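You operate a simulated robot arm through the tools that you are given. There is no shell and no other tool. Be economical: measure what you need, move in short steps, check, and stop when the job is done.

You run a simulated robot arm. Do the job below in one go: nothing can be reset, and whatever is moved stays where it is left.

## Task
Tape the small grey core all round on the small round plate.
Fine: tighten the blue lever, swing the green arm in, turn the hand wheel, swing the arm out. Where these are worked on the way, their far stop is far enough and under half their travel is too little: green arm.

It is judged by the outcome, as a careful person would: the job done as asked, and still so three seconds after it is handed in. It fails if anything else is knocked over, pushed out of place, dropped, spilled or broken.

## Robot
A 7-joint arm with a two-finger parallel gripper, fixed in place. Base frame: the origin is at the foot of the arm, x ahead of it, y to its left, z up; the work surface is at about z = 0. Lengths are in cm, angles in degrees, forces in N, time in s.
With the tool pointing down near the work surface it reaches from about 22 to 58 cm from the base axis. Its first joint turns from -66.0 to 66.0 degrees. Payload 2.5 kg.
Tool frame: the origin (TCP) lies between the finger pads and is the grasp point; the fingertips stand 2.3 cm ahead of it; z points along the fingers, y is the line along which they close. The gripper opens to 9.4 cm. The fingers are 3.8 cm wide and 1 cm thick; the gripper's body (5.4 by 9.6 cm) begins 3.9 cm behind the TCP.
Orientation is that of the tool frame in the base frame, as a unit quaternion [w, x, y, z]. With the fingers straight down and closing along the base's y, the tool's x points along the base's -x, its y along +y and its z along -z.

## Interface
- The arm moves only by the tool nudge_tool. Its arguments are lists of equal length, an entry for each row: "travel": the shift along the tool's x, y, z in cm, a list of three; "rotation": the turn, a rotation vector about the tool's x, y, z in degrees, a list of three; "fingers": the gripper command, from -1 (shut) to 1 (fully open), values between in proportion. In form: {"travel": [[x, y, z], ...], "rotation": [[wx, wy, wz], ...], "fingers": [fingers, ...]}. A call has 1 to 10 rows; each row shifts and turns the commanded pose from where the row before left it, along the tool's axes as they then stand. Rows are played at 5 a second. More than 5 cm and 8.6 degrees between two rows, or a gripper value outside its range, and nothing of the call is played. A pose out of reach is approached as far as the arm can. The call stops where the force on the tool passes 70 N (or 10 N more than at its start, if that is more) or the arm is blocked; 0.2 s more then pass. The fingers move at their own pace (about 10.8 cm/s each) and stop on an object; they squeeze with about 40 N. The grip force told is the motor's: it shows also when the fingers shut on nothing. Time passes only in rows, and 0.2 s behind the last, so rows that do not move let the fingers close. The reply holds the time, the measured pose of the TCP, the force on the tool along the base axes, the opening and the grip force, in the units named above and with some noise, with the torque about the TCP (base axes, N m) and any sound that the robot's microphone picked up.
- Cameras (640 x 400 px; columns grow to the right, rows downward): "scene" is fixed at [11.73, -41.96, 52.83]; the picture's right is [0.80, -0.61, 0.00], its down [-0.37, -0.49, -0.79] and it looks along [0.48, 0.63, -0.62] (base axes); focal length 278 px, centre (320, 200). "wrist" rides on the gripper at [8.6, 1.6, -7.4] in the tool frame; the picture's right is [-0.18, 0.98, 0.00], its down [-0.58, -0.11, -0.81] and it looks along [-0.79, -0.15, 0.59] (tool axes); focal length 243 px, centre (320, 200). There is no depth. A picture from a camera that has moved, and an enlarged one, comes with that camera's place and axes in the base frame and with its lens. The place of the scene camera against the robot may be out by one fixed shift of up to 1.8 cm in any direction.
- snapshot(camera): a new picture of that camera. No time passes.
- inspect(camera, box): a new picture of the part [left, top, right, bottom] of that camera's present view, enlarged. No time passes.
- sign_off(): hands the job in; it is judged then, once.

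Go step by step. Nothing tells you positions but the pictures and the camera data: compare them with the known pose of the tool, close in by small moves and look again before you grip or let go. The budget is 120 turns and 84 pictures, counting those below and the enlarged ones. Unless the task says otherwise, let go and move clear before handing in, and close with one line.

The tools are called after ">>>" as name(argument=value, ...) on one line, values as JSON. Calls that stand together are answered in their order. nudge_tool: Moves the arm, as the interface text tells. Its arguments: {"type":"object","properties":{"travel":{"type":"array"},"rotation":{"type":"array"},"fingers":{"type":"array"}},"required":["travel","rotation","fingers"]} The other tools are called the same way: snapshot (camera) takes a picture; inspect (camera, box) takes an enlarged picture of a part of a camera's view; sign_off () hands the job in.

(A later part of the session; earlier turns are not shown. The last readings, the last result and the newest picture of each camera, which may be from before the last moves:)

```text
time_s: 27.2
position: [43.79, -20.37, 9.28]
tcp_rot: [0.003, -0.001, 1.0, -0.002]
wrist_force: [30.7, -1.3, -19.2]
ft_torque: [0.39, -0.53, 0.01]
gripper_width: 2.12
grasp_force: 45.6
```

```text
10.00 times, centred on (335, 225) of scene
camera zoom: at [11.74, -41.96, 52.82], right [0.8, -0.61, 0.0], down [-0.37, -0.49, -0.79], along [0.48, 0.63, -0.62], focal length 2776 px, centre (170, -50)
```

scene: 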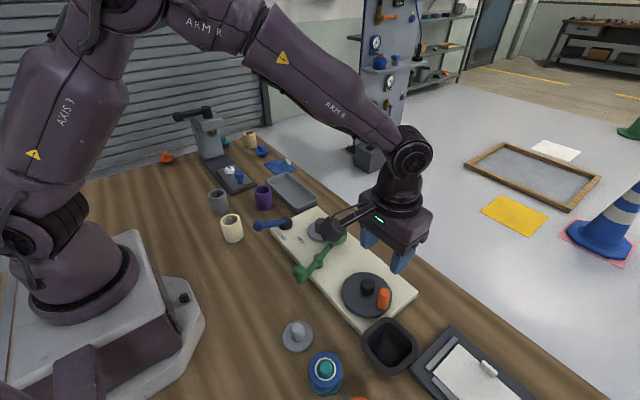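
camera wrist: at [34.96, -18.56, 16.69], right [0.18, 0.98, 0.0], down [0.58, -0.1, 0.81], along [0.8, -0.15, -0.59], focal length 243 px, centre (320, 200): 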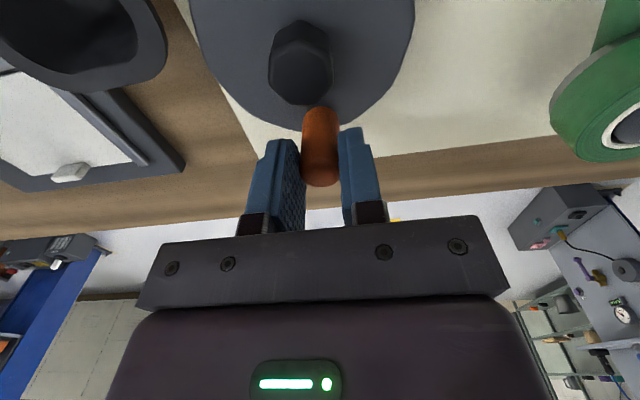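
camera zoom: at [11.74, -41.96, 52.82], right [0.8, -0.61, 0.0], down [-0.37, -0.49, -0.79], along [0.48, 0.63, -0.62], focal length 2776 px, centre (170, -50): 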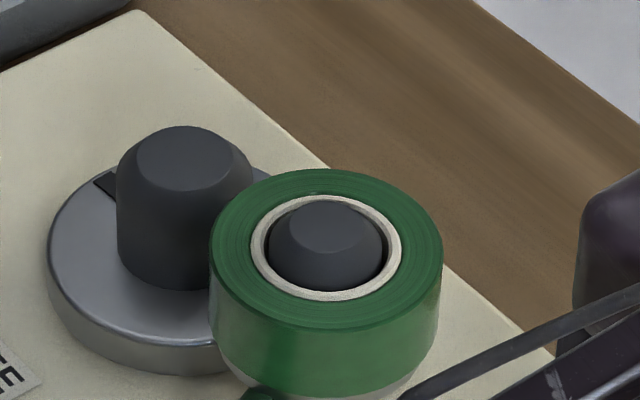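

No tape is visible yet. I'll complete the first full turn of the wheel with the refined circle before drawing conclusions.

>>> nudge_tool(travel=[[0.0, -1.573, 0], [0.529, -1.134, 0], [0.853, -0.915, 0], [1.095, -0.607, 0], [1.228, -0.241, 0], [0, 0, 0]], rotation=[[0, 0, 0], [0, 0, 0], [0, 0, 0], [0, 0, 0], [0, 0, 0], [0, 0, 0]], fingers=[-1, -1, -1, -1, -1, -1])

>>> inspect(camera="scene", box=[280, 195, 370, 255])

```text
time_s: 28.6
position: [39.95, -24.4, 9.29]
tcp_rot: [0.0, -0.002, 1.0, 0.002]
wrist_force: [-0.6, 25.8, 22.7]
ft_torque: [0.58, 0.41, 0.07]
gripper_width: 2.13
grasp_force: 45.0
```

```text
6.67 times, centred on (325, 225) of scene
camera zoom: at [11.73, -41.95, 52.83], right [0.8, -0.61, 0.0], down [-0.37, -0.49, -0.79], along [0.48, 0.63, -0.62], focal length 1851 px, centre (287, 33)
```

zoom: 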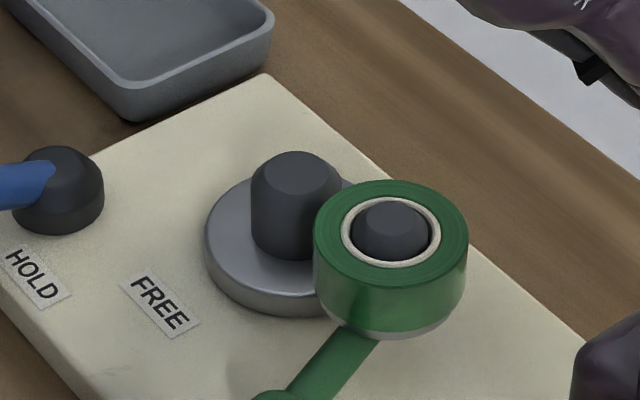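

A full turn has laid no tape. Before trying the other direction I'll check that I have the right "core", by looking at the loose grey pieces and the plate's post.

>>> inspect(camera="scene", box=[190, 170, 290, 250])

>>> inspect(camera="scene", box=[260, 300, 380, 400])

```text
5.00 times, centred on (240, 210) of scene
camera zoom: at [11.73, -41.95, 52.83], right [0.8, -0.61, 0.0], down [-0.37, -0.49, -0.79], along [0.48, 0.63, -0.62], focal length 1388 px, centre (720, 150)
```

zoom: 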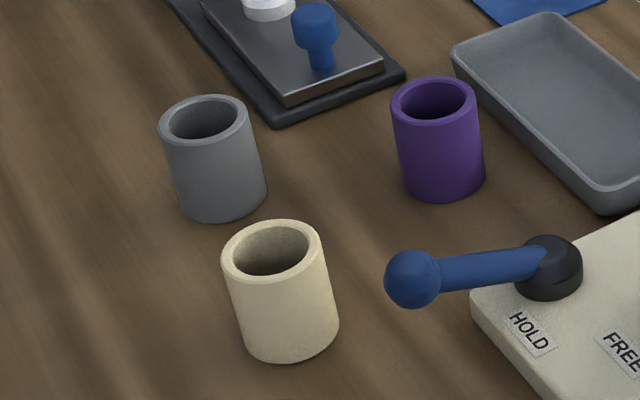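

```text
4.00 times, centred on (320, 350) of scene
camera zoom: at [11.73, -41.95, 52.83], right [0.8, -0.61, 0.0], down [-0.37, -0.49, -0.79], along [0.48, 0.63, -0.62], focal length 1111 px, centre (320, -400)
```

zoom: 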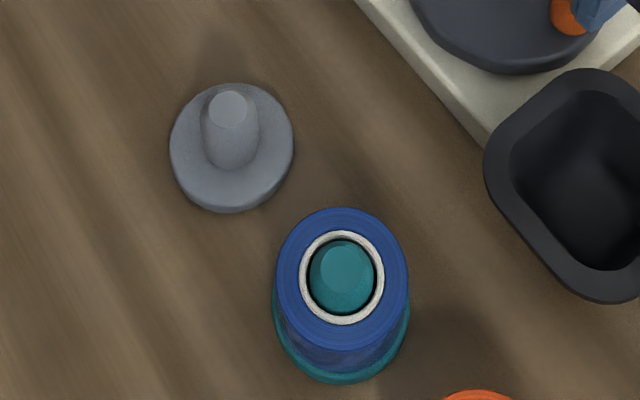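

The hollow tubes are the cores. The grey tube near (27, 27) has an inner width of about 3.9 cm and would fit the plate's bare 3.5 cm post. So the plate is empty, and I must free the lever, swing the arm out, fit the grey core and then redo the steps. I'll release the knob and go to the green handle first.

>>> nudge_tool(travel=[[0, 0, 0], [0, 0, -4], [0, 0, -4], [2.39, 3.53, 0], [2.39, 3.53, 0], [2.39, 3.53, 0], [2.39, 3.53, 0], [0, 0, 0], [0, 0, 0], [0, 0, 0]], rotation=[[0, 0, 0], [0, 0, 0], [0, 0, 0], [0, 0, 0], [0, 0, 0], [0, 0, 0], [0, 0, 0], [0, 0, -7.3], [0, 0, -7.3], [0, 0, -7.3]], fingers=[-0.35, -0.35, 0, 0.1, 0.1, 0.1, 0.1, 0.1, 0.1, 0.1])

>>> snapshot(camera="wrist")

```text
time_s: 30.8
position: [30.29, -10.56, 17.34]
tcp_rot: [-0.001, -0.192, 0.981, -0.001]
wrist_force: [-0.2, -0.7, -0.2]
ft_torque: [0.02, 0.0, 0.0]
gripper_width: 5.14
grasp_force: 0.1
```

```text
37 pictures are left
camera wrist: at [21.62, -12.24, 24.74], right [-0.2, 0.98, 0.0], down [0.58, 0.12, 0.81], along [0.79, 0.16, -0.59], focal length 243 px, centre (320, 200)
```

wrist: 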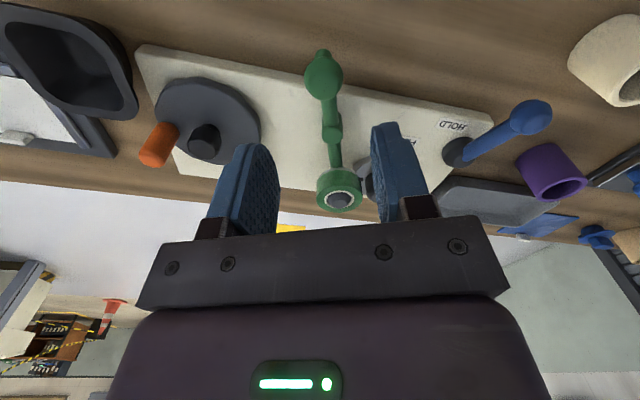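

The handle ball is right below at (30.1, -10.3, 7). I'll descend, cage it, and swing the arm out.

>>> nudge_tool(travel=[[0, 0.2, 3.5], [0, 0, 3.5], [0, 0, 3.5], [0, 0, 0], [0, 0, 0], [0, 0.92, 0], [0, 0.92, 0], [0, 0.92, 0], [0, 0, 0]], rotation=[[0, 0, 0], [0, 0, 0], [0, 0, 0], [0, 0, 0], [0, 0, 4], [0, 0, 8], [0, 0, 8], [0, 0, 8], [0, 0, 0]], fingers=[0.1, 0.1, 0.1, -0.36, -0.36, -0.36, -0.36, -0.36, -0.36])

>>> nudge_tool(travel=[[0, 0.92, 0], [0, 0.92, 0], [0, 0.92, 0], [0, 0, 0]], rotation=[[0, 0, 8], [0, 0, 8], [0, 0, 8], [0, 0, 0]], fingers=[-0.36, -0.36, -0.36, -0.36])

>>> inspect(camera="scene", box=[250, 180, 430, 300])

```text
time_s: 32.8
position: [29.66, -7.78, 6.77]
tcp_rot: [0.0, 0.054, 0.999, 0.0]
wrist_force: [1.0, 0.8, -0.7]
ft_torque: [0.04, 0.01, -0.05]
gripper_width: 3.01
grasp_force: 0.1
```

```text
time_s: 33.8
position: [30.42, -4.97, 6.65]
tcp_rot: [0.0, 0.259, 0.966, 0.0]
wrist_force: [0.3, 0.5, 0.7]
ft_torque: [0.0, 0.01, -0.04]
gripper_width: 3.07
grasp_force: 0.8
```

```text
3.33 times, centred on (340, 240) of scene
camera zoom: at [11.74, -41.96, 52.83], right [0.8, -0.61, 0.0], down [-0.37, -0.49, -0.79], along [0.48, 0.63, -0.62], focal length 926 px, centre (253, 67)
```

zoom: 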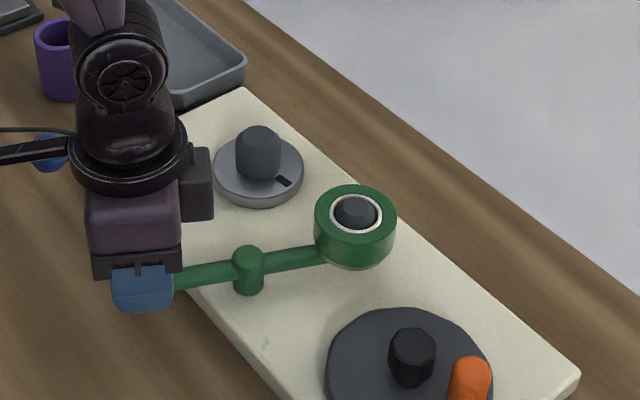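

The arm is out again. Now I'll return the lever to FREE so the core can be fitted, lifting and going over to the lever ball at about (30.5, 8).

>>> nudge_tool(travel=[[0, 0, -4], [0, 0, -4], [0, 0, 0], [0, 0, 0], [0, 0, 0], [0, 0, 0], [-0.03, 4.3, 0], [-0.03, 4.3, 0], [-0.03, 4.3, 0]], rotation=[[0, 0, 0], [0, 0, 0], [0, 0, -7.5], [0, 0, -7.5], [0, 0, -7.5], [0, 0, -7.5], [0, 0, 0], [0, 0, 0], [0, 0, 0]], fingers=[0.1, 0.1, 0.1, 0.1, 0.1, 0.1, 0.1, 0.1, 0.1])

>>> snapshot(camera="wrist")

```text
time_s: 35.8
position: [30.81, 7.88, 14.8]
tcp_rot: [-0.001, 0.001, 1.0, -0.001]
wrist_force: [-0.5, -0.1, 0.1]
ft_torque: [-0.02, -0.01, -0.02]
gripper_width: 5.16
grasp_force: 0.1
```

```text
35 pictures are left
camera wrist: at [22.14, 9.7, 22.32], right [0.18, 0.98, 0.0], down [0.58, -0.11, 0.81], along [0.79, -0.15, -0.59], focal length 243 px, centre (320, 200)
```

wrist: 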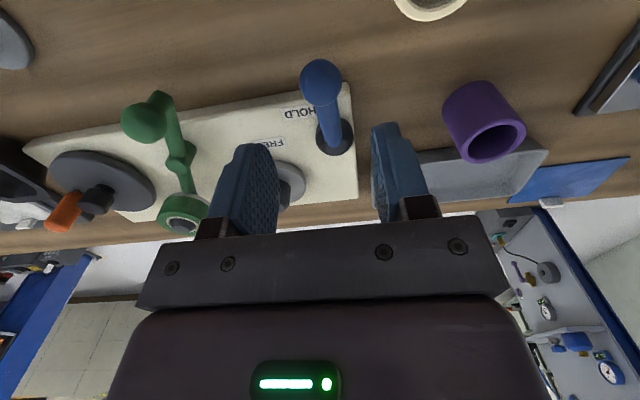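

The ball is at (30.45, 8.2). I'll descend, cage and swing it back to FREE.

>>> nudge_tool(travel=[[0.35, 0.3, 3], [0, 0, 3], [0, 0, 2.8], [0, 0, 0], [0, 0, 0], [0, -0.98, 0], [0, -0.98, 0], [0, -0.98, 0], [0, -0.98, 0], [0, 0, 0]], rotation=[[0, 0, 0], [0, 0, 0], [0, 0, 0], [0, 0, 0], [0, 0, -4], [0, 0, -8], [0, 0, -8], [0, 0, -8], [0, 0, -8], [0, 0, 0]], fingers=[0.1, 0.1, 0.1, -0.36, -0.36, -0.36, -0.36, -0.36, -0.36, -0.36])

>>> nudge_tool(travel=[[0, -0.98, 0], [0, -0.98, 0], [0, -0.98, 0], [0, -0.98, 0], [0, -0.98, 0], [0, 0, 0]], rotation=[[0, 0, -8], [0, 0, -8], [0, 0, -8], [0, 0, -8], [0, 0, -8], [0, 0, 0]], fingers=[-0.36, -0.36, -0.36, -0.36, -0.36, -0.36])

>>> snapshot(camera="scene")

```text
time_s: 38.0
position: [31.28, 4.31, 5.92]
tcp_rot: [-0.001, -0.31, 0.951, -0.001]
wrist_force: [0.7, 0.3, -0.7]
ft_torque: [-0.02, -0.04, 0.01]
gripper_width: 3.0
grasp_force: 0.4
```

```text
time_s: 39.4
position: [35.18, 1.38, 5.95]
tcp_rot: [-0.001, -0.617, 0.787, 0.0]
wrist_force: [-0.8, -0.3, 0.5]
ft_torque: [0.0, 0.0, -0.04]
gripper_width: 3.04
grasp_force: 0.3
```

```text
34 pictures are left
```

scene: 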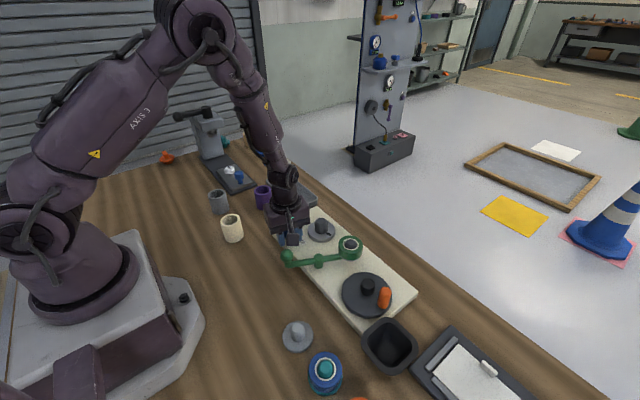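

The lever is back at its starting position. Next I'll lift and head for the grey core.

>>> nudge_tool(travel=[[0, 0, -4], [0, 0, -4], [0, 0, -4], [0, 0, 0], [0, 0, 0], [0, 0, 0], [0, 0, 0], [0, 0, 0]], rotation=[[0, 0, 0], [0, 0, 0], [0, 0, 0], [0, 0, 8], [0, 0, 8], [0, 0, 8], [0, 0, 8], [0, 0, 8]], fingers=[0.1, 0.1, 0.5, 1, 1, 1, 1, 1])

>>> nudge_tool(travel=[[-1.29, 4.16, 0], [-1.29, 4.16, 0], [-1.29, 4.16, 0], [-1.29, 4.16, 0], [-1.29, 4.16, 0], [0, 0, 0]], rotation=[[0, 0, 0], [0, 0, 0], [0, 0, 0], [0, 0, 0], [0, 0, 0], [0, 0, 0]], fingers=[1, 1, 1, 1, 1, 1])

>>> snapshot(camera="wrist")

```text
time_s: 41.2
position: [35.03, 1.47, 17.8]
tcp_rot: [0.0, -0.308, 0.951, -0.001]
wrist_force: [0.2, -0.8, 0.3]
ft_torque: [-0.01, 0.02, -0.04]
gripper_width: 9.4
grasp_force: 0.1
```

```text
time_s: 42.6
position: [28.09, 21.97, 18.03]
tcp_rot: [0.0, -0.308, 0.951, 0.0]
wrist_force: [-0.6, -0.3, 0.7]
ft_torque: [0.02, 0.0, 0.01]
gripper_width: 9.4
grasp_force: 0.1
```

```text
33 pictures are left
camera wrist: at [20.06, 18.41, 25.48], right [-0.43, 0.9, 0.0], down [0.54, 0.25, 0.81], along [0.73, 0.34, -0.59], focal length 243 px, centre (320, 200)
```

wrist: 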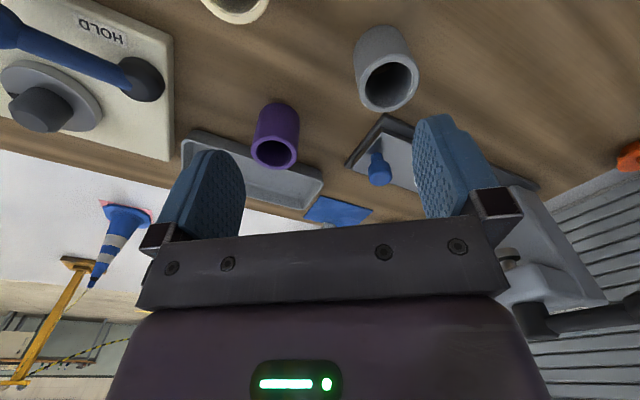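

The grey core is about 5.1 cm wide and 6 cm tall at (26.9, 27.9). I'll move over it and descend part way.

>>> nudge_tool(travel=[[-1.24, 2.74, 0], [-1.24, 2.74, 0], [0, 0, 4], [0, 0, 3], [0, 0, 0]], rotation=[[0, 0, 0], [0, 0, 0], [0, 0, 0], [0, 0, 0], [0, 0, 0]], fingers=[1, 1, 1, 1, 1])

>>> snapshot(camera="wrist")

```text
time_s: 43.8
position: [26.86, 27.95, 10.92]
tcp_rot: [-0.001, -0.31, 0.951, -0.001]
wrist_force: [-0.2, 0.3, -0.5]
ft_torque: [0.02, -0.02, -0.01]
gripper_width: 9.4
grasp_force: 0.0
```

```text
32 pictures are left
camera wrist: at [18.89, 24.35, 18.33], right [-0.43, 0.9, 0.0], down [0.54, 0.25, 0.81], along [0.73, 0.35, -0.59], focal length 243 px, centre (320, 200)
```

wrist: 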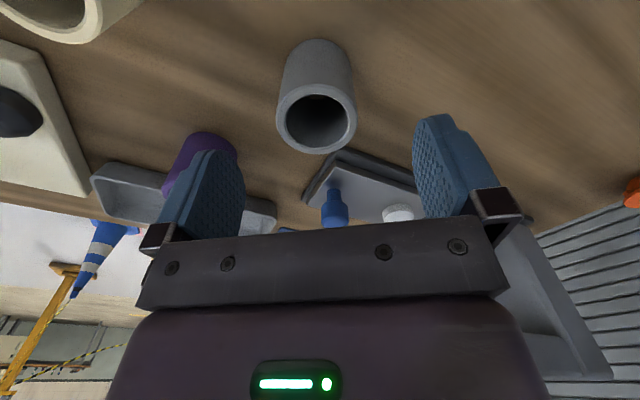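

Well centred. I'll descend and grip the core.

>>> nudge_tool(travel=[[0, 0, 3.2], [0, 0, 3.2], [0, 0, 0], [0, 0, 0], [0, 0, 0]], rotation=[[0, 0, 0], [0, 0, 0], [0, 0, 0], [0, 0, 0], [0, 0, 0]], fingers=[1, 1, -1, -1, -1])

>>> nudge_tool(travel=[[0, 0, -4], [0, 0, -4], [0, 0, -4], [0, 0, 0]], rotation=[[0, 0, 0], [0, 0, 0], [0, 0, 0], [0, 0, 0]], fingers=[-1, -1, -1, -1])

>>> snapshot(camera="wrist")

>>> inspect(camera="scene", box=[160, 100, 360, 260])

```text
time_s: 45.0
position: [26.77, 27.85, 4.54]
tcp_rot: [-0.001, -0.309, 0.951, -0.001]
wrist_force: [0.6, 0.0, -0.1]
ft_torque: [-0.02, 0.01, -0.04]
gripper_width: 4.71
grasp_force: 39.5
```

```text
time_s: 46.0
position: [26.66, 28.0, 16.62]
tcp_rot: [-0.002, -0.31, 0.951, -0.001]
wrist_force: [0.7, 0.6, -0.8]
ft_torque: [0.03, 0.02, 0.01]
gripper_width: 4.72
grasp_force: 40.1
```

```text
31 pictures are left
camera wrist: at [18.7, 24.49, 23.99], right [-0.43, 0.9, 0.0], down [0.54, 0.26, 0.8], along [0.73, 0.34, -0.59], focal length 243 px, centre (320, 200)
```

wrist: 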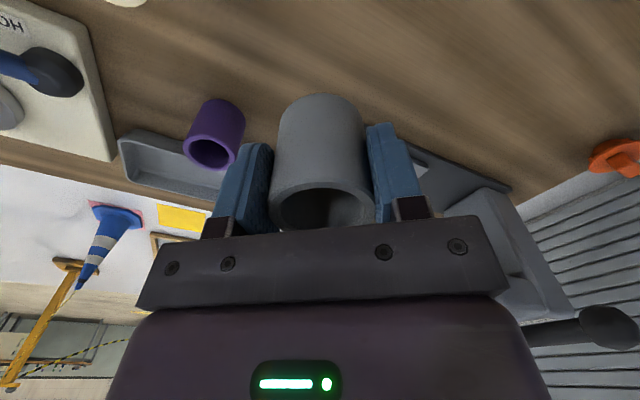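

```text
2.50 times, centred on (260, 180) of scene
camera zoom: at [11.73, -41.96, 52.83], right [0.8, -0.61, 0.0], down [-0.37, -0.49, -0.79], along [0.48, 0.63, -0.62], focal length 694 px, centre (470, 250)
```

zoom: 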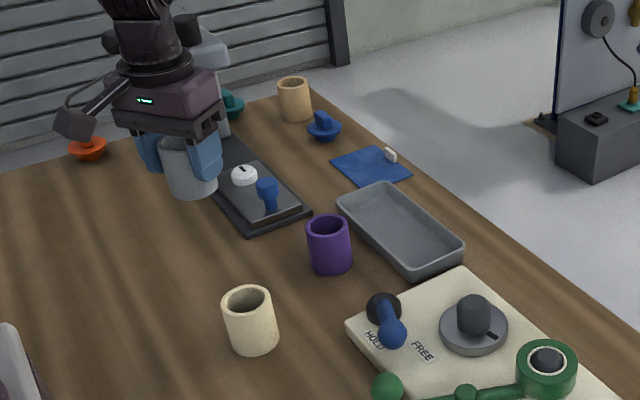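

The core is held and centred in the grip. I'll rotate and carry it toward the plate at a safe height.

>>> nudge_tool(travel=[[0, 0, 0], [0, 0, 0], [0, 0, 0], [0, 0, 0], [0, 0, 0]], rotation=[[0, 0, 7.2], [0, 0, 7.2], [0, 0, 7.2], [0, 0, 7.2], [0, 0, 7.2]], fingers=[-1, -1, -1, -1, -1])

>>> nudge_tool(travel=[[-1.15, -2.02, 0], [-2.3, -4.04, 0], [-2.3, -4.04, 0], [-2.3, -4.04, 0], [-2.3, -4.04, 0], [-2.0, -3.5, 0], [-1.45, -2.6, 0], [0, 0, 0]], rotation=[[0, 0, 0], [0, 0, 0], [0, 0, 0], [0, 0, 0], [0, 0, 0], [0, 0, 0], [0, 0, 0], [0, 0, 0]], fingers=[-1, -1, -1, -1, -1, -1, -1, -1])

>>> snapshot(camera="wrist")

>>> inspect(camera="scene", box=[260, 160, 400, 260])

```text
time_s: 47.2
position: [26.65, 28.0, 16.47]
tcp_rot: [-0.001, 0.002, 1.0, -0.001]
wrist_force: [0.0, -0.3, -0.9]
ft_torque: [-0.02, 0.0, -0.02]
gripper_width: 4.74
grasp_force: 40.2
```

```text
time_s: 49.0
position: [40.79, 3.85, 16.3]
tcp_rot: [-0.001, 0.0, 1.0, -0.001]
wrist_force: [0.5, 0.7, -0.6]
ft_torque: [0.01, -0.01, 0.03]
gripper_width: 4.72
grasp_force: 39.3
```

```text
29 pictures are left
camera wrist: at [32.04, 5.52, 23.87], right [0.18, 0.98, 0.0], down [0.58, -0.11, 0.81], along [0.79, -0.15, -0.59], focal length 243 px, centre (320, 200)
```

wrist: 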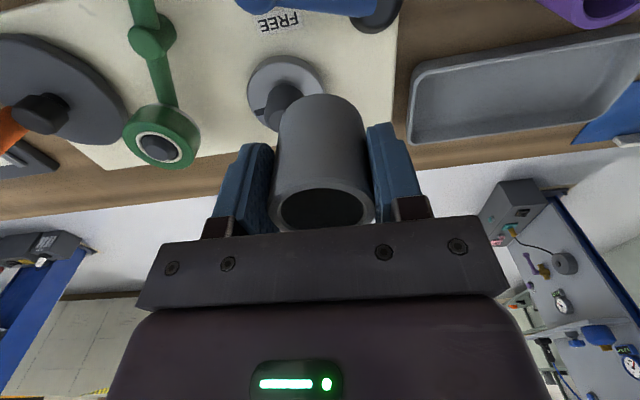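

```text
4.00 times, centred on (330, 210) of scene
camera zoom: at [11.73, -41.96, 52.83], right [0.8, -0.61, 0.0], down [-0.37, -0.49, -0.79], along [0.48, 0.63, -0.62], focal length 1111 px, centre (280, 160)
```

zoom: 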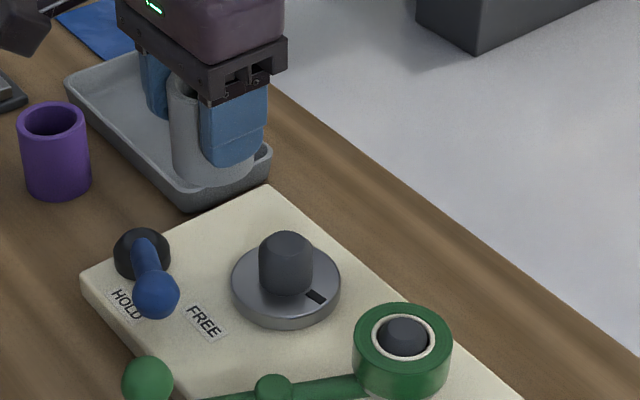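

I'll move over the post and lower until the core's bottom is about a centimetre above it, then compare the two in both views.

>>> nudge_tool(travel=[[-1.2, -1.93, 0], [-1.2, -1.92, 0], [0, 0, 2.0], [0, 0, 2.0], [0, 0, 0]], rotation=[[0, 0, 0], [0, 0, 0], [0, 0, 0], [0, 0, 0], [0, 0, 0]], fingers=[-1, -1, -1, -1, -1])

>>> inspect(camera="wrist", box=[220, 20, 420, 145])

>>> inspect(camera="scene", box=[280, 180, 360, 240])

```text
time_s: 50.2
position: [43.04, -0.15, 12.38]
tcp_rot: [-0.001, 0.001, 1.0, -0.002]
wrist_force: [-0.7, 0.2, 0.0]
ft_torque: [-0.02, 0.01, -0.02]
gripper_width: 4.72
grasp_force: 39.8
```

```text
3.20 times, centred on (320, 82) of wrist
camera zoom: at [34.38, 1.65, 19.85], right [0.18, 0.98, 0.0], down [0.58, -0.11, 0.81], along [0.79, -0.15, -0.59], focal length 776 px, centre (320, 576)
```

zoom: 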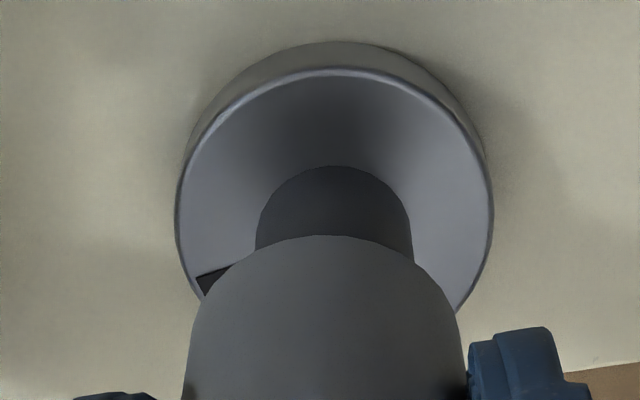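

```text
6.67 times, centred on (320, 210) of scene
camera zoom: at [11.73, -41.96, 52.83], right [0.8, -0.61, 0.0], down [-0.37, -0.49, -0.79], along [0.48, 0.63, -0.62], focal length 1851 px, centre (320, 133)
```

zoom: 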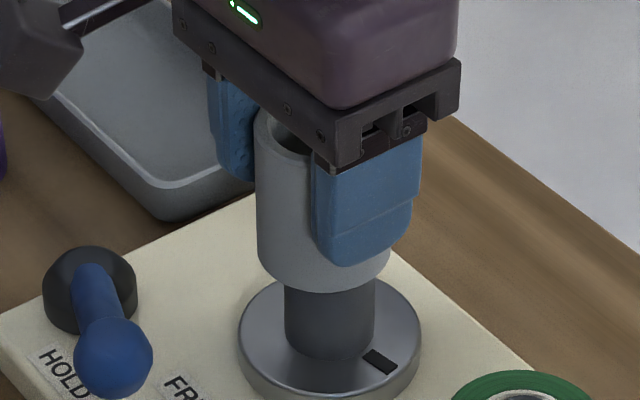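

From the two views the post lies about (+0.4, +0.13) cm from the core's axis. I'll correct, lower a little and recheck.

>>> nudge_tool(travel=[[-0.41, 0.13, 0], [0, 0, 0.6], [0, 0, 0]], rotation=[[0, 0, 0], [0, 0, 0], [0, 0, 0]], fingers=[-1, -1, -1])

>>> inspect(camera="wrist", box=[220, 20, 420, 145])

>>> inspect(camera="scene", box=[280, 180, 360, 240])

```text
time_s: 51.0
position: [43.56, -0.22, 11.9]
tcp_rot: [-0.002, 0.0, 1.0, -0.001]
wrist_force: [-0.4, -0.5, -0.4]
ft_torque: [0.0, 0.0, 0.0]
gripper_width: 4.7
grasp_force: 40.1
```

```text
3.20 times, centred on (320, 82) of wrist
camera zoom: at [34.82, 1.68, 19.42], right [0.18, 0.98, 0.0], down [0.58, -0.11, 0.81], along [0.79, -0.15, -0.59], focal length 776 px, centre (320, 576)
```

zoom: 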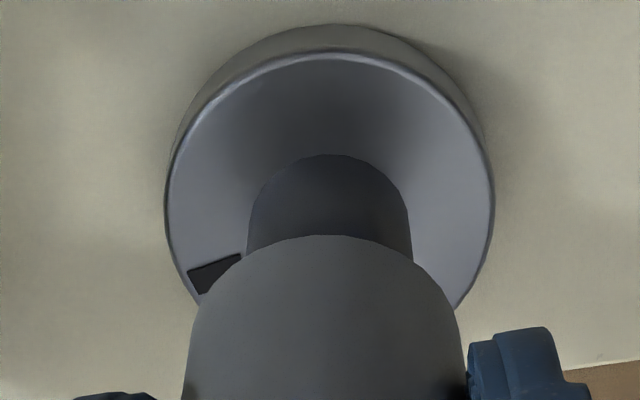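

```text
6.67 times, centred on (320, 210) of scene
camera zoom: at [11.73, -41.96, 52.83], right [0.8, -0.61, 0.0], down [-0.37, -0.49, -0.79], along [0.48, 0.63, -0.62], focal length 1851 px, centre (320, 133)
```

zoom: 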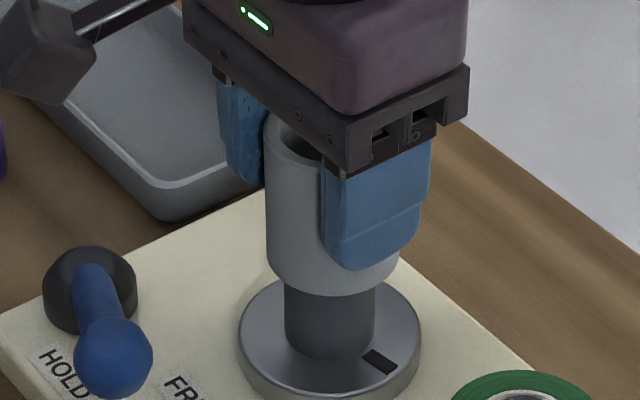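

Remaining offset is about 0.1 cm. I'll correct it and lower in small steps, watching the force.

>>> nudge_tool(travel=[[0.06, 0.11, 0], [0, 0, 0.5], [0, 0, 0.5], [0, 0, 0.5], [0, 0, 0]], rotation=[[0, 0, 0], [0, 0, 0], [0, 0, 0], [0, 0, 0], [0, 0, 0]], fingers=[-1, -1, -1, -1, -1])

>>> inspect(camera="scene", box=[280, 180, 360, 240])

```text
time_s: 52.2
position: [43.44, 0.11, 10.63]
tcp_rot: [-0.001, 0.0, 1.0, -0.001]
wrist_force: [-0.1, -0.5, -0.6]
ft_torque: [-0.01, 0.02, 0.04]
gripper_width: 4.7
grasp_force: 40.1
```

```text
6.67 times, centred on (320, 210) of scene
camera zoom: at [11.73, -41.96, 52.83], right [0.8, -0.61, 0.0], down [-0.37, -0.49, -0.79], along [0.48, 0.63, -0.62], focal length 1851 px, centre (320, 133)
```

zoom: 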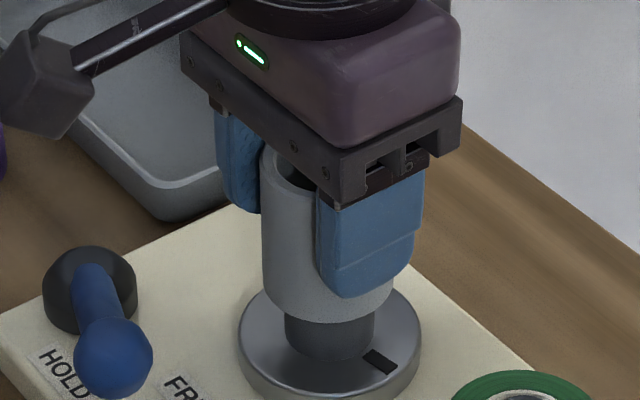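

The core is going over the post with no force. Continuing down until it seats.

>>> nudge_tool(travel=[[0, 0, 0.4], [0, 0, 0.4], [0, 0, 0.4], [0, 0, 0.4], [0, 0, 0.2], [0, 0, 0]], rotation=[[0, 0, 0], [0, 0, 0], [0, 0, 0], [0, 0, 0], [0, 0, 0], [0, 0, 0]], fingers=[-1, -1, -1, -1, -1, -1])

>>> inspect(camera="scene", box=[280, 180, 360, 240])

```text
time_s: 53.6
position: [43.27, -0.16, 8.65]
tcp_rot: [-0.001, -0.001, 1.0, -0.001]
wrist_force: [0.1, -0.4, -0.2]
ft_torque: [0.02, 0.02, 0.02]
gripper_width: 4.71
grasp_force: 40.6
```

```text
6.67 times, centred on (320, 210) of scene
camera zoom: at [11.73, -41.96, 52.83], right [0.8, -0.61, 0.0], down [-0.37, -0.49, -0.79], along [0.48, 0.63, -0.62], focal length 1851 px, centre (320, 133)
```

zoom: 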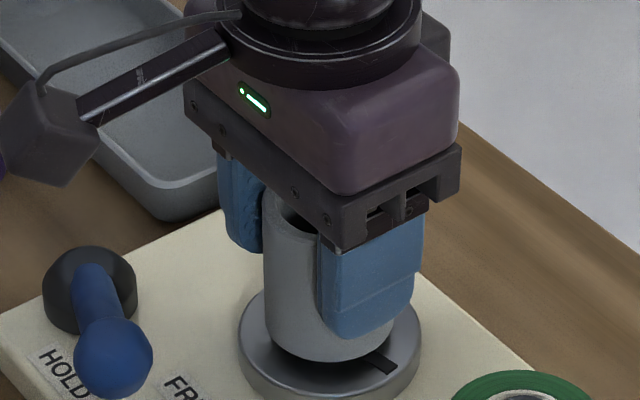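

Nearly at the plate. A little more, until contact shows.

>>> nudge_tool(travel=[[0, 0, 0.2], [0, 0, 0.2], [0, 0, 0.15], [0, 0, 0]], rotation=[[0, 0, 0], [0, 0, 0], [0, 0, 0], [0, 0, 0]], fingers=[-1, -1, -1, -1])

```text
time_s: 54.6
position: [43.35, 0.14, 8.14]
tcp_rot: [0.0, 0.0, 1.0, -0.001]
wrist_force: [-0.1, -1.1, -0.7]
ft_torque: [-0.01, -0.03, 0.0]
gripper_width: 4.7
grasp_force: 39.6
```

>>> nudge_tool(travel=[[0, 0, 0.15], [0, 0, 0.15], [0, 0, 0]], rotation=[[0, 0, 0], [0, 0, 0], [0, 0, 0]], fingers=[-1, -1, -1])

>>> inspect(camera="scene", box=[280, 180, 360, 240])

```text
time_s: 55.4
position: [43.38, 0.07, 7.97]
tcp_rot: [0.001, 0.0, 1.0, -0.001]
wrist_force: [-0.3, 0.1, 14.6]
ft_torque: [0.23, 0.05, 0.0]
gripper_width: 4.56
grasp_force: 40.2
```

```text
6.67 times, centred on (320, 210) of scene
camera zoom: at [11.73, -41.96, 52.83], right [0.8, -0.61, 0.0], down [-0.37, -0.49, -0.79], along [0.48, 0.63, -0.62], focal length 1851 px, centre (320, 133)
```

zoom: 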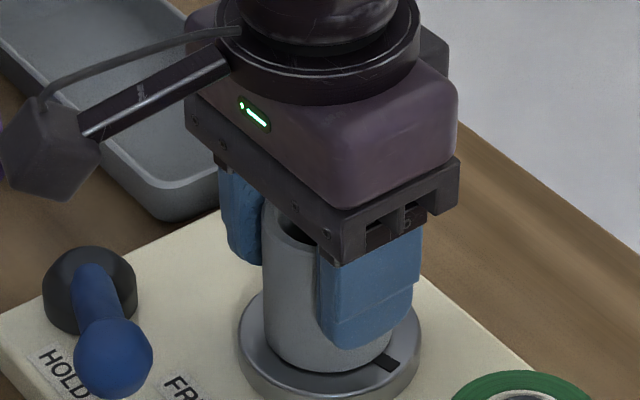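

It's seated with 15 N at contact. I'll release, lift clear, and return over the lever ball.

>>> nudge_tool(travel=[[0, 0, 0], [0, 0, 0], [0, 0, -4], [0, 0, -4], [0, 0, -2], [4.05, 0.6, 0], [4.05, 0.6, 0], [0, 0, 0], [0, 0, 0], [0, 0, 0]], rotation=[[0, 0, 0], [0, 0, 0], [0, 0, 0], [0, 0, 0], [0, 0, 0], [0, 0, 0], [0, 0, 0], [0, 0, -8.5], [0, 0, -8.5], [0, 0, -8.5]], fingers=[0.5, 0.5, 0.5, 0.5, 0.5, 0.05, 0.05, 0.05, 0.05, 0.05])

>>> nudge_tool(travel=[[0, 0, 0], [0, 0, 0], [0, 0, 0], [0, 0, 0], [0, 0, 0], [0, 0, 0]], rotation=[[0, 0, -8.5], [0, 0, -8.5], [0, 0, -8.5], [0, 0, -8.5], [0, 0, -8.5], [0, 0, 0]], fingers=[0.05, 0.05, 0.05, 0.05, 0.05, 0.05])

>>> snapshot(camera="wrist")

```text
time_s: 57.6
position: [35.37, 1.25, 17.83]
tcp_rot: [-0.001, -0.222, 0.975, 0.0]
wrist_force: [-0.5, 0.0, -0.2]
ft_torque: [-0.03, 0.02, 0.04]
gripper_width: 4.92
grasp_force: 0.0
```

```text
time_s: 59.0
position: [35.24, 1.34, 17.78]
tcp_rot: [-0.001, -0.56, 0.829, 0.0]
wrist_force: [-0.1, -0.5, -0.6]
ft_torque: [-0.01, -0.01, 0.01]
gripper_width: 4.95
grasp_force: 0.0
```

```text
20 pictures are left
camera wrist: at [30.53, -5.99, 25.27], right [-0.84, 0.54, 0.0], down [0.32, 0.5, 0.81], along [0.43, 0.68, -0.59], focal length 243 px, centre (320, 200)
```

wrist: 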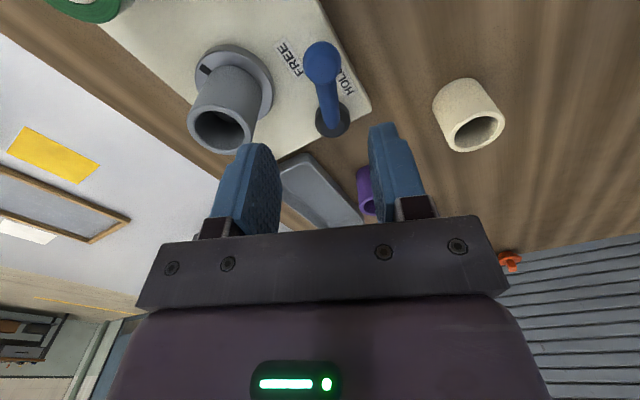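

The core stands upright on the plate. I'll descend on the lever ball and tighten it again along the known arc.

>>> nudge_tool(travel=[[0, 0, 4], [0, 0, 4], [0, 0, 3.8], [0, 0, 0], [0, 0, 0], [0, 1.0, 0], [0, 1.0, 0], [0, 1.0, 0], [0, 0, 0]], rotation=[[0, 0, 0], [0, 0, 0], [0, 0, 0], [0, 0, 0], [0, 0, 0], [0, 0, 8], [0, 0, 8], [0, 0, 8], [0, 0, 0]], fingers=[0.05, 0.05, 0.05, -0.36, -0.36, -0.36, -0.36, -0.36, -0.36])

>>> nudge_tool(travel=[[0, 1.0, 0], [0, 1.0, 0], [0, 1.0, 0], [0, 1.0, 0], [0, 0.9, 0], [0, 0.5, 0], [0, 0.5, 0], [0, 0, 0]], rotation=[[0, 0, 8], [0, 0, 8], [0, 0, 8], [0, 0, 8], [0, 0, 7], [0, 0, 4], [0, 0, 4], [0, 0, 0]], fingers=[-0.36, -0.36, -0.36, -0.36, -0.36, -0.36, -0.36, -0.36])

>>> nudge_tool(travel=[[0, 0.5, 0], [0, 0.5, 0], [0, 0, 0]], rotation=[[0, 0, 4], [0, 0, 4], [0, 0, 0]], fingers=[-0.36, -0.36, -0.36])

```text
time_s: 61.0
position: [32.7, 2.47, 5.92]
tcp_rot: [-0.002, -0.374, 0.927, 0.0]
wrist_force: [0.2, 0.3, 0.0]
ft_torque: [-0.03, 0.0, 0.02]
gripper_width: 3.04
grasp_force: 0.4
```

```text
time_s: 62.8
position: [30.47, 8.04, 5.91]
tcp_rot: [-0.002, 0.027, 1.0, -0.001]
wrist_force: [-1.9, -3.1, -0.1]
ft_torque: [0.04, 0.0, -0.02]
gripper_width: 3.18
grasp_force: 1.8
```

```text
time_s: 63.6
position: [30.71, 8.58, 6.13]
tcp_rot: [0.0, 0.098, 0.995, -0.002]
wrist_force: [3.3, -28.2, -1.0]
ft_torque: [0.16, 0.0, 0.23]
gripper_width: 4.24
grasp_force: 14.1
```

The lever is at its HOLD stop again. I'll release and go to the green handle as before.

>>> nudge_tool(travel=[[0, -0.3, 0], [0, -0.3, 0], [0, 0, -4], [0, 0, -4], [-0.87, -4.3, 0], [-0.87, -4.3, 0], [-0.87, -4.3, 0], [0, 0, 0], [0, 0, 0]], rotation=[[0, 0, 0], [0, 0, 0], [0, 0, 0], [0, 0, 0], [0, 0, 0], [0, 0, 0], [0, 0, 0], [0, 0, 7.5], [0, 0, 7.5]], fingers=[0.1, 0.1, 0.1, 0.1, 0.1, 0.1, 0.1, 0.1, 0.1])

>>> snapshot(camera="wrist")

```text
time_s: 65.6
position: [30.41, -4.87, 14.11]
tcp_rot: [-0.001, 0.226, 0.974, -0.001]
wrist_force: [-0.5, 0.2, 0.2]
ft_torque: [-0.03, 0.05, -0.01]
gripper_width: 5.17
grasp_force: 0.0
```

```text
19 pictures are left
camera wrist: at [23.35, 0.53, 21.58], right [0.6, 0.8, 0.0], down [0.48, -0.35, 0.81], along [0.65, -0.48, -0.59], focal length 243 px, centre (320, 200)
```

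wrist: 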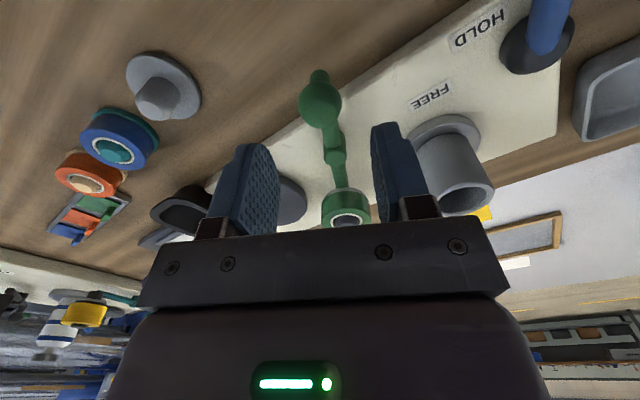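

Same pose as before over the handle. I'll descend, cage and swing it in.

>>> nudge_tool(travel=[[0, 0, 3.6], [0, 0, 3.6], [0, 0, 0], [0, 0, 0], [0, -0.92, 0], [0, -0.92, 0], [0, -0.92, 0], [0, -0.92, 0], [0, 0, 0]], rotation=[[0, 0, 0], [0, 0, 0], [0, 0, 0], [0, 0, -3], [0, 0, -8], [0, 0, -8], [0, 0, -8], [0, 0, -8], [0, 0, 0]], fingers=[0.1, 0.1, -0.36, -0.36, -0.36, -0.36, -0.36, -0.36, -0.36])

>>> nudge_tool(travel=[[0, -0.46, 0], [0, -0.46, 0], [0, 0, 0]], rotation=[[0, 0, -4], [0, 0, -4], [0, 0, 0]], fingers=[-0.36, -0.36, -0.36])

>>> inspect(camera="scene", box=[270, 180, 390, 260])

```text
time_s: 67.6
position: [29.75, -8.49, 6.87]
tcp_rot: [-0.001, -0.079, 0.997, 0.0]
wrist_force: [-0.3, 0.0, 0.2]
ft_torque: [0.02, 0.02, -0.03]
gripper_width: 3.03
grasp_force: 0.2
```

```text
time_s: 68.4
position: [29.96, -9.32, 6.88]
tcp_rot: [-0.001, -0.149, 0.989, -0.001]
wrist_force: [0.3, -1.1, 0.0]
ft_torque: [0.01, 0.04, -0.02]
gripper_width: 3.04
grasp_force: 0.3
```

```text
5.00 times, centred on (330, 220) of scene
camera zoom: at [11.73, -41.96, 52.83], right [0.8, -0.61, 0.0], down [-0.37, -0.49, -0.79], along [0.48, 0.63, -0.62], focal length 1388 px, centre (270, 100)
```

zoom: 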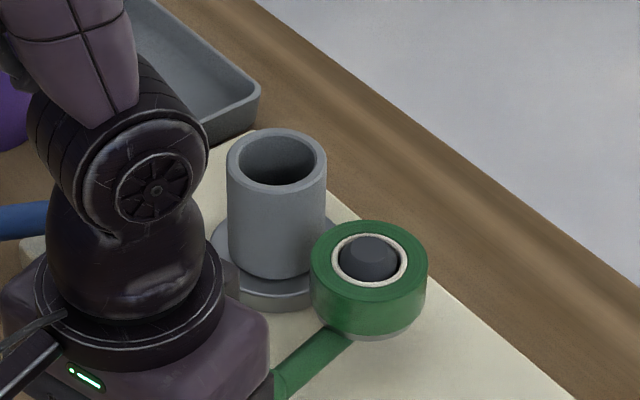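

Roll is close to the core. I'll take small steps to contact.

>>> nudge_tool(travel=[[0, -0.4, 0], [0, -0.4, 0], [0, 0, 0]], rotation=[[0, 0, -3.5], [0, 0, -3.5], [0, 0, 0]], fingers=[-0.36, -0.36, -0.36])

>>> nudge_tool(travel=[[0, -0.4, 0], [0, -0.3, 0], [0, 0, 0]], rotation=[[0, 0, -3.5], [0, 0, -3], [0, 0, 0]], fingers=[-0.36, -0.36, -0.36])

>>> inspect(camera="scene", box=[270, 180, 390, 260])

```text
time_s: 69.2
position: [30.26, -10.13, 6.84]
tcp_rot: [-0.001, -0.209, 0.978, 0.0]
wrist_force: [0.8, -0.4, 1.1]
ft_torque: [0.01, -0.01, 0.0]
gripper_width: 3.05
grasp_force: 0.6
```

```text
time_s: 70.0
position: [30.51, -10.52, 6.81]
tcp_rot: [-0.001, -0.264, 0.965, 0.001]
wrist_force: [-2.9, 9.8, 2.1]
ft_torque: [-0.05, 0.08, -0.04]
gripper_width: 3.46
grasp_force: 5.2
```

```text
5.00 times, centred on (330, 220) of scene
camera zoom: at [11.73, -41.96, 52.83], right [0.8, -0.61, 0.0], down [-0.37, -0.49, -0.79], along [0.48, 0.63, -0.62], focal length 1388 px, centre (270, 100)
```

zoom: 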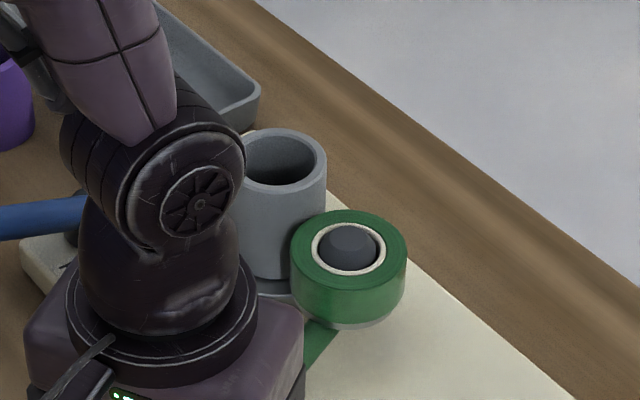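

The arm is at its stop with the roll against the core. A final firm push, then I'll release and return to the wheel knob.

>>> nudge_tool(travel=[[0, -0.3, 0], [0, 0.5, 0], [0, 0, -5], [0, 0, -5], [0, 0, -4], [0, 0, 0], [0, 0, 0], [0, 0, 0], [0, 0, 0]], rotation=[[0, 0, 0], [0, 0, 0], [0, 0, 0], [0, 0, 0], [0, 0, 0], [0, 0, 7.7], [0, 0, 7.7], [0, 0, 7.6], [0, 0, 7.6]], fingers=[-0.36, 0.1, 0.1, 0.1, 0.1, 0, 0, 0, 0])

>>> nudge_tool(travel=[[-2.35, -3.45, 0], [-2.35, -3.45, 0], [-2.35, -3.45, 0], [-2.35, -3.45, 0], [0, 0, 0]], rotation=[[0, 0, 0], [0, 0, 0], [0, 0, 0], [0, 0, 0], [0, 0, 0]], fingers=[-0.2, -0.2, -0.2, -0.2, -0.2])

>>> snapshot(camera="wrist")

```text
time_s: 72.0
position: [30.49, -10.59, 20.77]
tcp_rot: [-0.001, 0.002, 1.0, -0.001]
wrist_force: [-0.3, 0.6, -0.8]
ft_torque: [-0.01, -0.02, 0.03]
gripper_width: 4.69
grasp_force: 0.1
```

```text
time_s: 73.2
position: [39.88, -24.45, 20.76]
tcp_rot: [-0.001, 0.001, 1.0, -0.001]
wrist_force: [-0.2, 0.0, -0.8]
ft_torque: [-0.01, -0.01, 0.01]
gripper_width: 3.74
grasp_force: 0.0
```

```text
16 pictures are left
camera wrist: at [31.15, -22.71, 28.23], right [0.19, 0.98, 0.0], down [0.58, -0.11, 0.81], along [0.79, -0.15, -0.59], focal length 243 px, centre (320, 200)
```

wrist: 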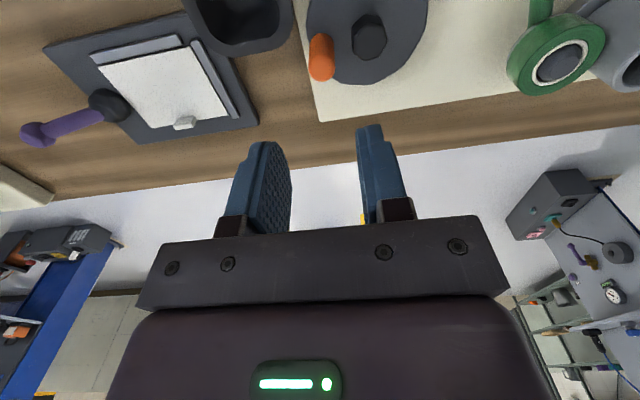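

The knob is at (40.3, -24.4). I'll shift over it, descend to the same grip height and close.

>>> nudge_tool(travel=[[-0.4, 0, 4], [0, 0, 4], [0, 0, 3.3], [0, 0, 0], [0, 0, 0], [0, 0, 0]], rotation=[[0, 0, 0], [0, 0, 0], [0, 0, 0], [0, 0, 0], [0, 0, 0], [0, 0, 0]], fingers=[-0.2, -0.2, -0.2, -1, -1, -1])

```text
time_s: 74.6
position: [40.29, -24.53, 9.53]
tcp_rot: [-0.001, 0.001, 1.0, -0.002]
wrist_force: [-0.4, -7.9, -2.1]
ft_torque: [-0.04, 0.56, -0.02]
gripper_width: 2.14
grasp_force: 45.2
```

Gripped. I'll turn clockwise and check the core for tape.

>>> nudge_tool(travel=[[1.25, 0.043, 0], [1.176, 0.429, 0], [0.986, 0.77, 0], [0.7, 1.038, 0], [0.345, 1.203, 0], [0, 0, 0]], rotation=[[0, 0, 0], [0, 0, 0], [0, 0, 0], [0, 0, 0], [0, 0, 0], [0, 0, 0]], fingers=[-1, -1, -1, -1, -1, -1])

>>> inspect(camera="scene", box=[270, 180, 390, 260])

```text
time_s: 76.0
position: [35.8, -20.71, 9.51]
tcp_rot: [0.0, 0.0, 1.0, 0.0]
wrist_force: [0.0, 2.1, 17.1]
ft_torque: [0.13, 1.08, 0.03]
gripper_width: 2.15
grasp_force: 45.5
```

```text
5.00 times, centred on (330, 220) of scene
camera zoom: at [11.73, -41.95, 52.83], right [0.8, -0.61, 0.0], down [-0.37, -0.49, -0.79], along [0.48, 0.63, -0.62], focal length 1388 px, centre (270, 100)
```

zoom: 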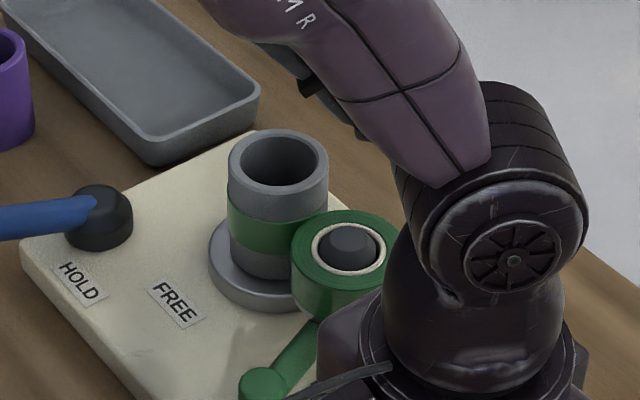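

Green tape is now going onto the core, so this is right. I'll continue round to a full wheel turn, which is about two turns of the plate.

>>> nudge_tool(travel=[[-0.043, 1.25, 0], [-0.429, 1.176, 0], [-0.77, 0.986, 0], [-1.038, 0.7, 0], [-1.203, 0.345, 0], [0, 0, 0]], rotation=[[0, 0, 0], [0, 0, 0], [0, 0, 0], [0, 0, 0], [0, 0, 0], [0, 0, 0]], fingers=[-1, -1, -1, -1, -1, -1])

>>> nudge_tool(travel=[[-1.25, -0.043, 0], [-1.176, -0.429, 0], [-0.986, -0.77, 0], [-0.7, -1.038, 0], [-0.345, -1.203, 0], [0, 0, 0]], rotation=[[0, 0, 0], [0, 0, 0], [0, 0, 0], [0, 0, 0], [0, 0, 0], [0, 0, 0]], fingers=[-1, -1, -1, -1, -1, -1])

>>> inspect(camera="scene", box=[270, 180, 390, 260])

```text
time_s: 77.4
position: [39.2, -16.47, 9.43]
tcp_rot: [0.0, 0.001, 1.0, -0.003]
wrist_force: [0.9, -17.2, 23.2]
ft_torque: [-0.25, -0.13, -0.06]
gripper_width: 2.11
grasp_force: 45.2
```

```text
time_s: 78.8
position: [43.81, -19.8, 9.41]
tcp_rot: [0.0, 0.0, 1.0, 0.0]
wrist_force: [-5.0, 1.6, 26.7]
ft_torque: [0.1, 0.98, 0.02]
gripper_width: 2.11
grasp_force: 45.2
```

```text
5.00 times, centred on (330, 220) of scene
camera zoom: at [11.72, -41.95, 52.83], right [0.8, -0.61, 0.0], down [-0.37, -0.49, -0.79], along [0.48, 0.63, -0.62], focal length 1388 px, centre (270, 100)
```

zoom: 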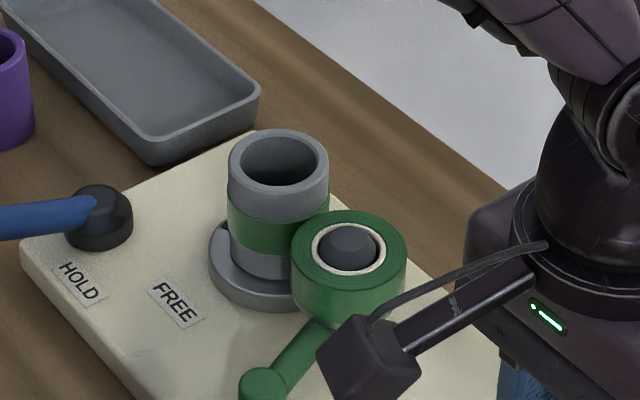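

The tape band goes round the core. I'll finish the wheel turn to be safe.

>>> nudge_tool(travel=[[0.043, -1.25, 0], [0.429, -1.176, 0], [0.77, -0.986, 0], [1.038, -0.7, 0], [1.203, -0.345, 0], [0, 0, 0]], rotation=[[0, 0, 0], [0, 0, 0], [0, 0, 0], [0, 0, 0], [0, 0, 0], [0, 0, 0]], fingers=[-1, -1, -1, -1, -1, -1])

>>> nudge_tool(travel=[[0, 0, 0], [0, 0, -4], [0, 0, -4], [2.45, 3.53, 0], [2.45, 3.53, 0], [2.45, 3.53, 0], [2.45, 3.53, 0], [0, 0, 0], [0, 0, 0], [0, 0, 0]], rotation=[[0, 0, 0], [0, 0, 0], [0, 0, 0], [0, 0, 0], [0, 0, 0], [0, 0, 0], [0, 0, 0], [0, 0, -7.3], [0, 0, -7.3], [0, 0, -7.3]], fingers=[-0.35, -0.35, 0, 0.1, 0.1, 0.1, 0.1, 0.1, 0.1, 0.1])

>>> snapshot(camera="wrist")

```text
time_s: 80.2
position: [39.9, -24.54, 9.5]
tcp_rot: [-0.002, 0.002, 1.0, -0.002]
wrist_force: [1.0, -20.5, -13.0]
ft_torque: [-0.18, -0.05, -0.03]
gripper_width: 2.11
grasp_force: 44.6
```

```text
time_s: 82.4
position: [30.51, -10.2, 17.56]
tcp_rot: [0.0, -0.19, 0.982, 0.0]
wrist_force: [-0.9, -0.1, -0.4]
ft_torque: [0.02, 0.03, 0.04]
gripper_width: 5.17
grasp_force: 0.1
```

```text
13 pictures are left
camera wrist: at [21.81, -11.74, 25.03], right [-0.2, 0.98, 0.0], down [0.58, 0.12, 0.81], along [0.79, 0.16, -0.59], focal length 243 px, centre (320, 200)
```

wrist: 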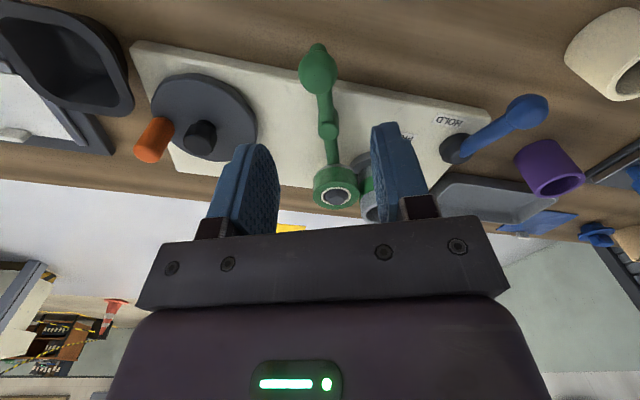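

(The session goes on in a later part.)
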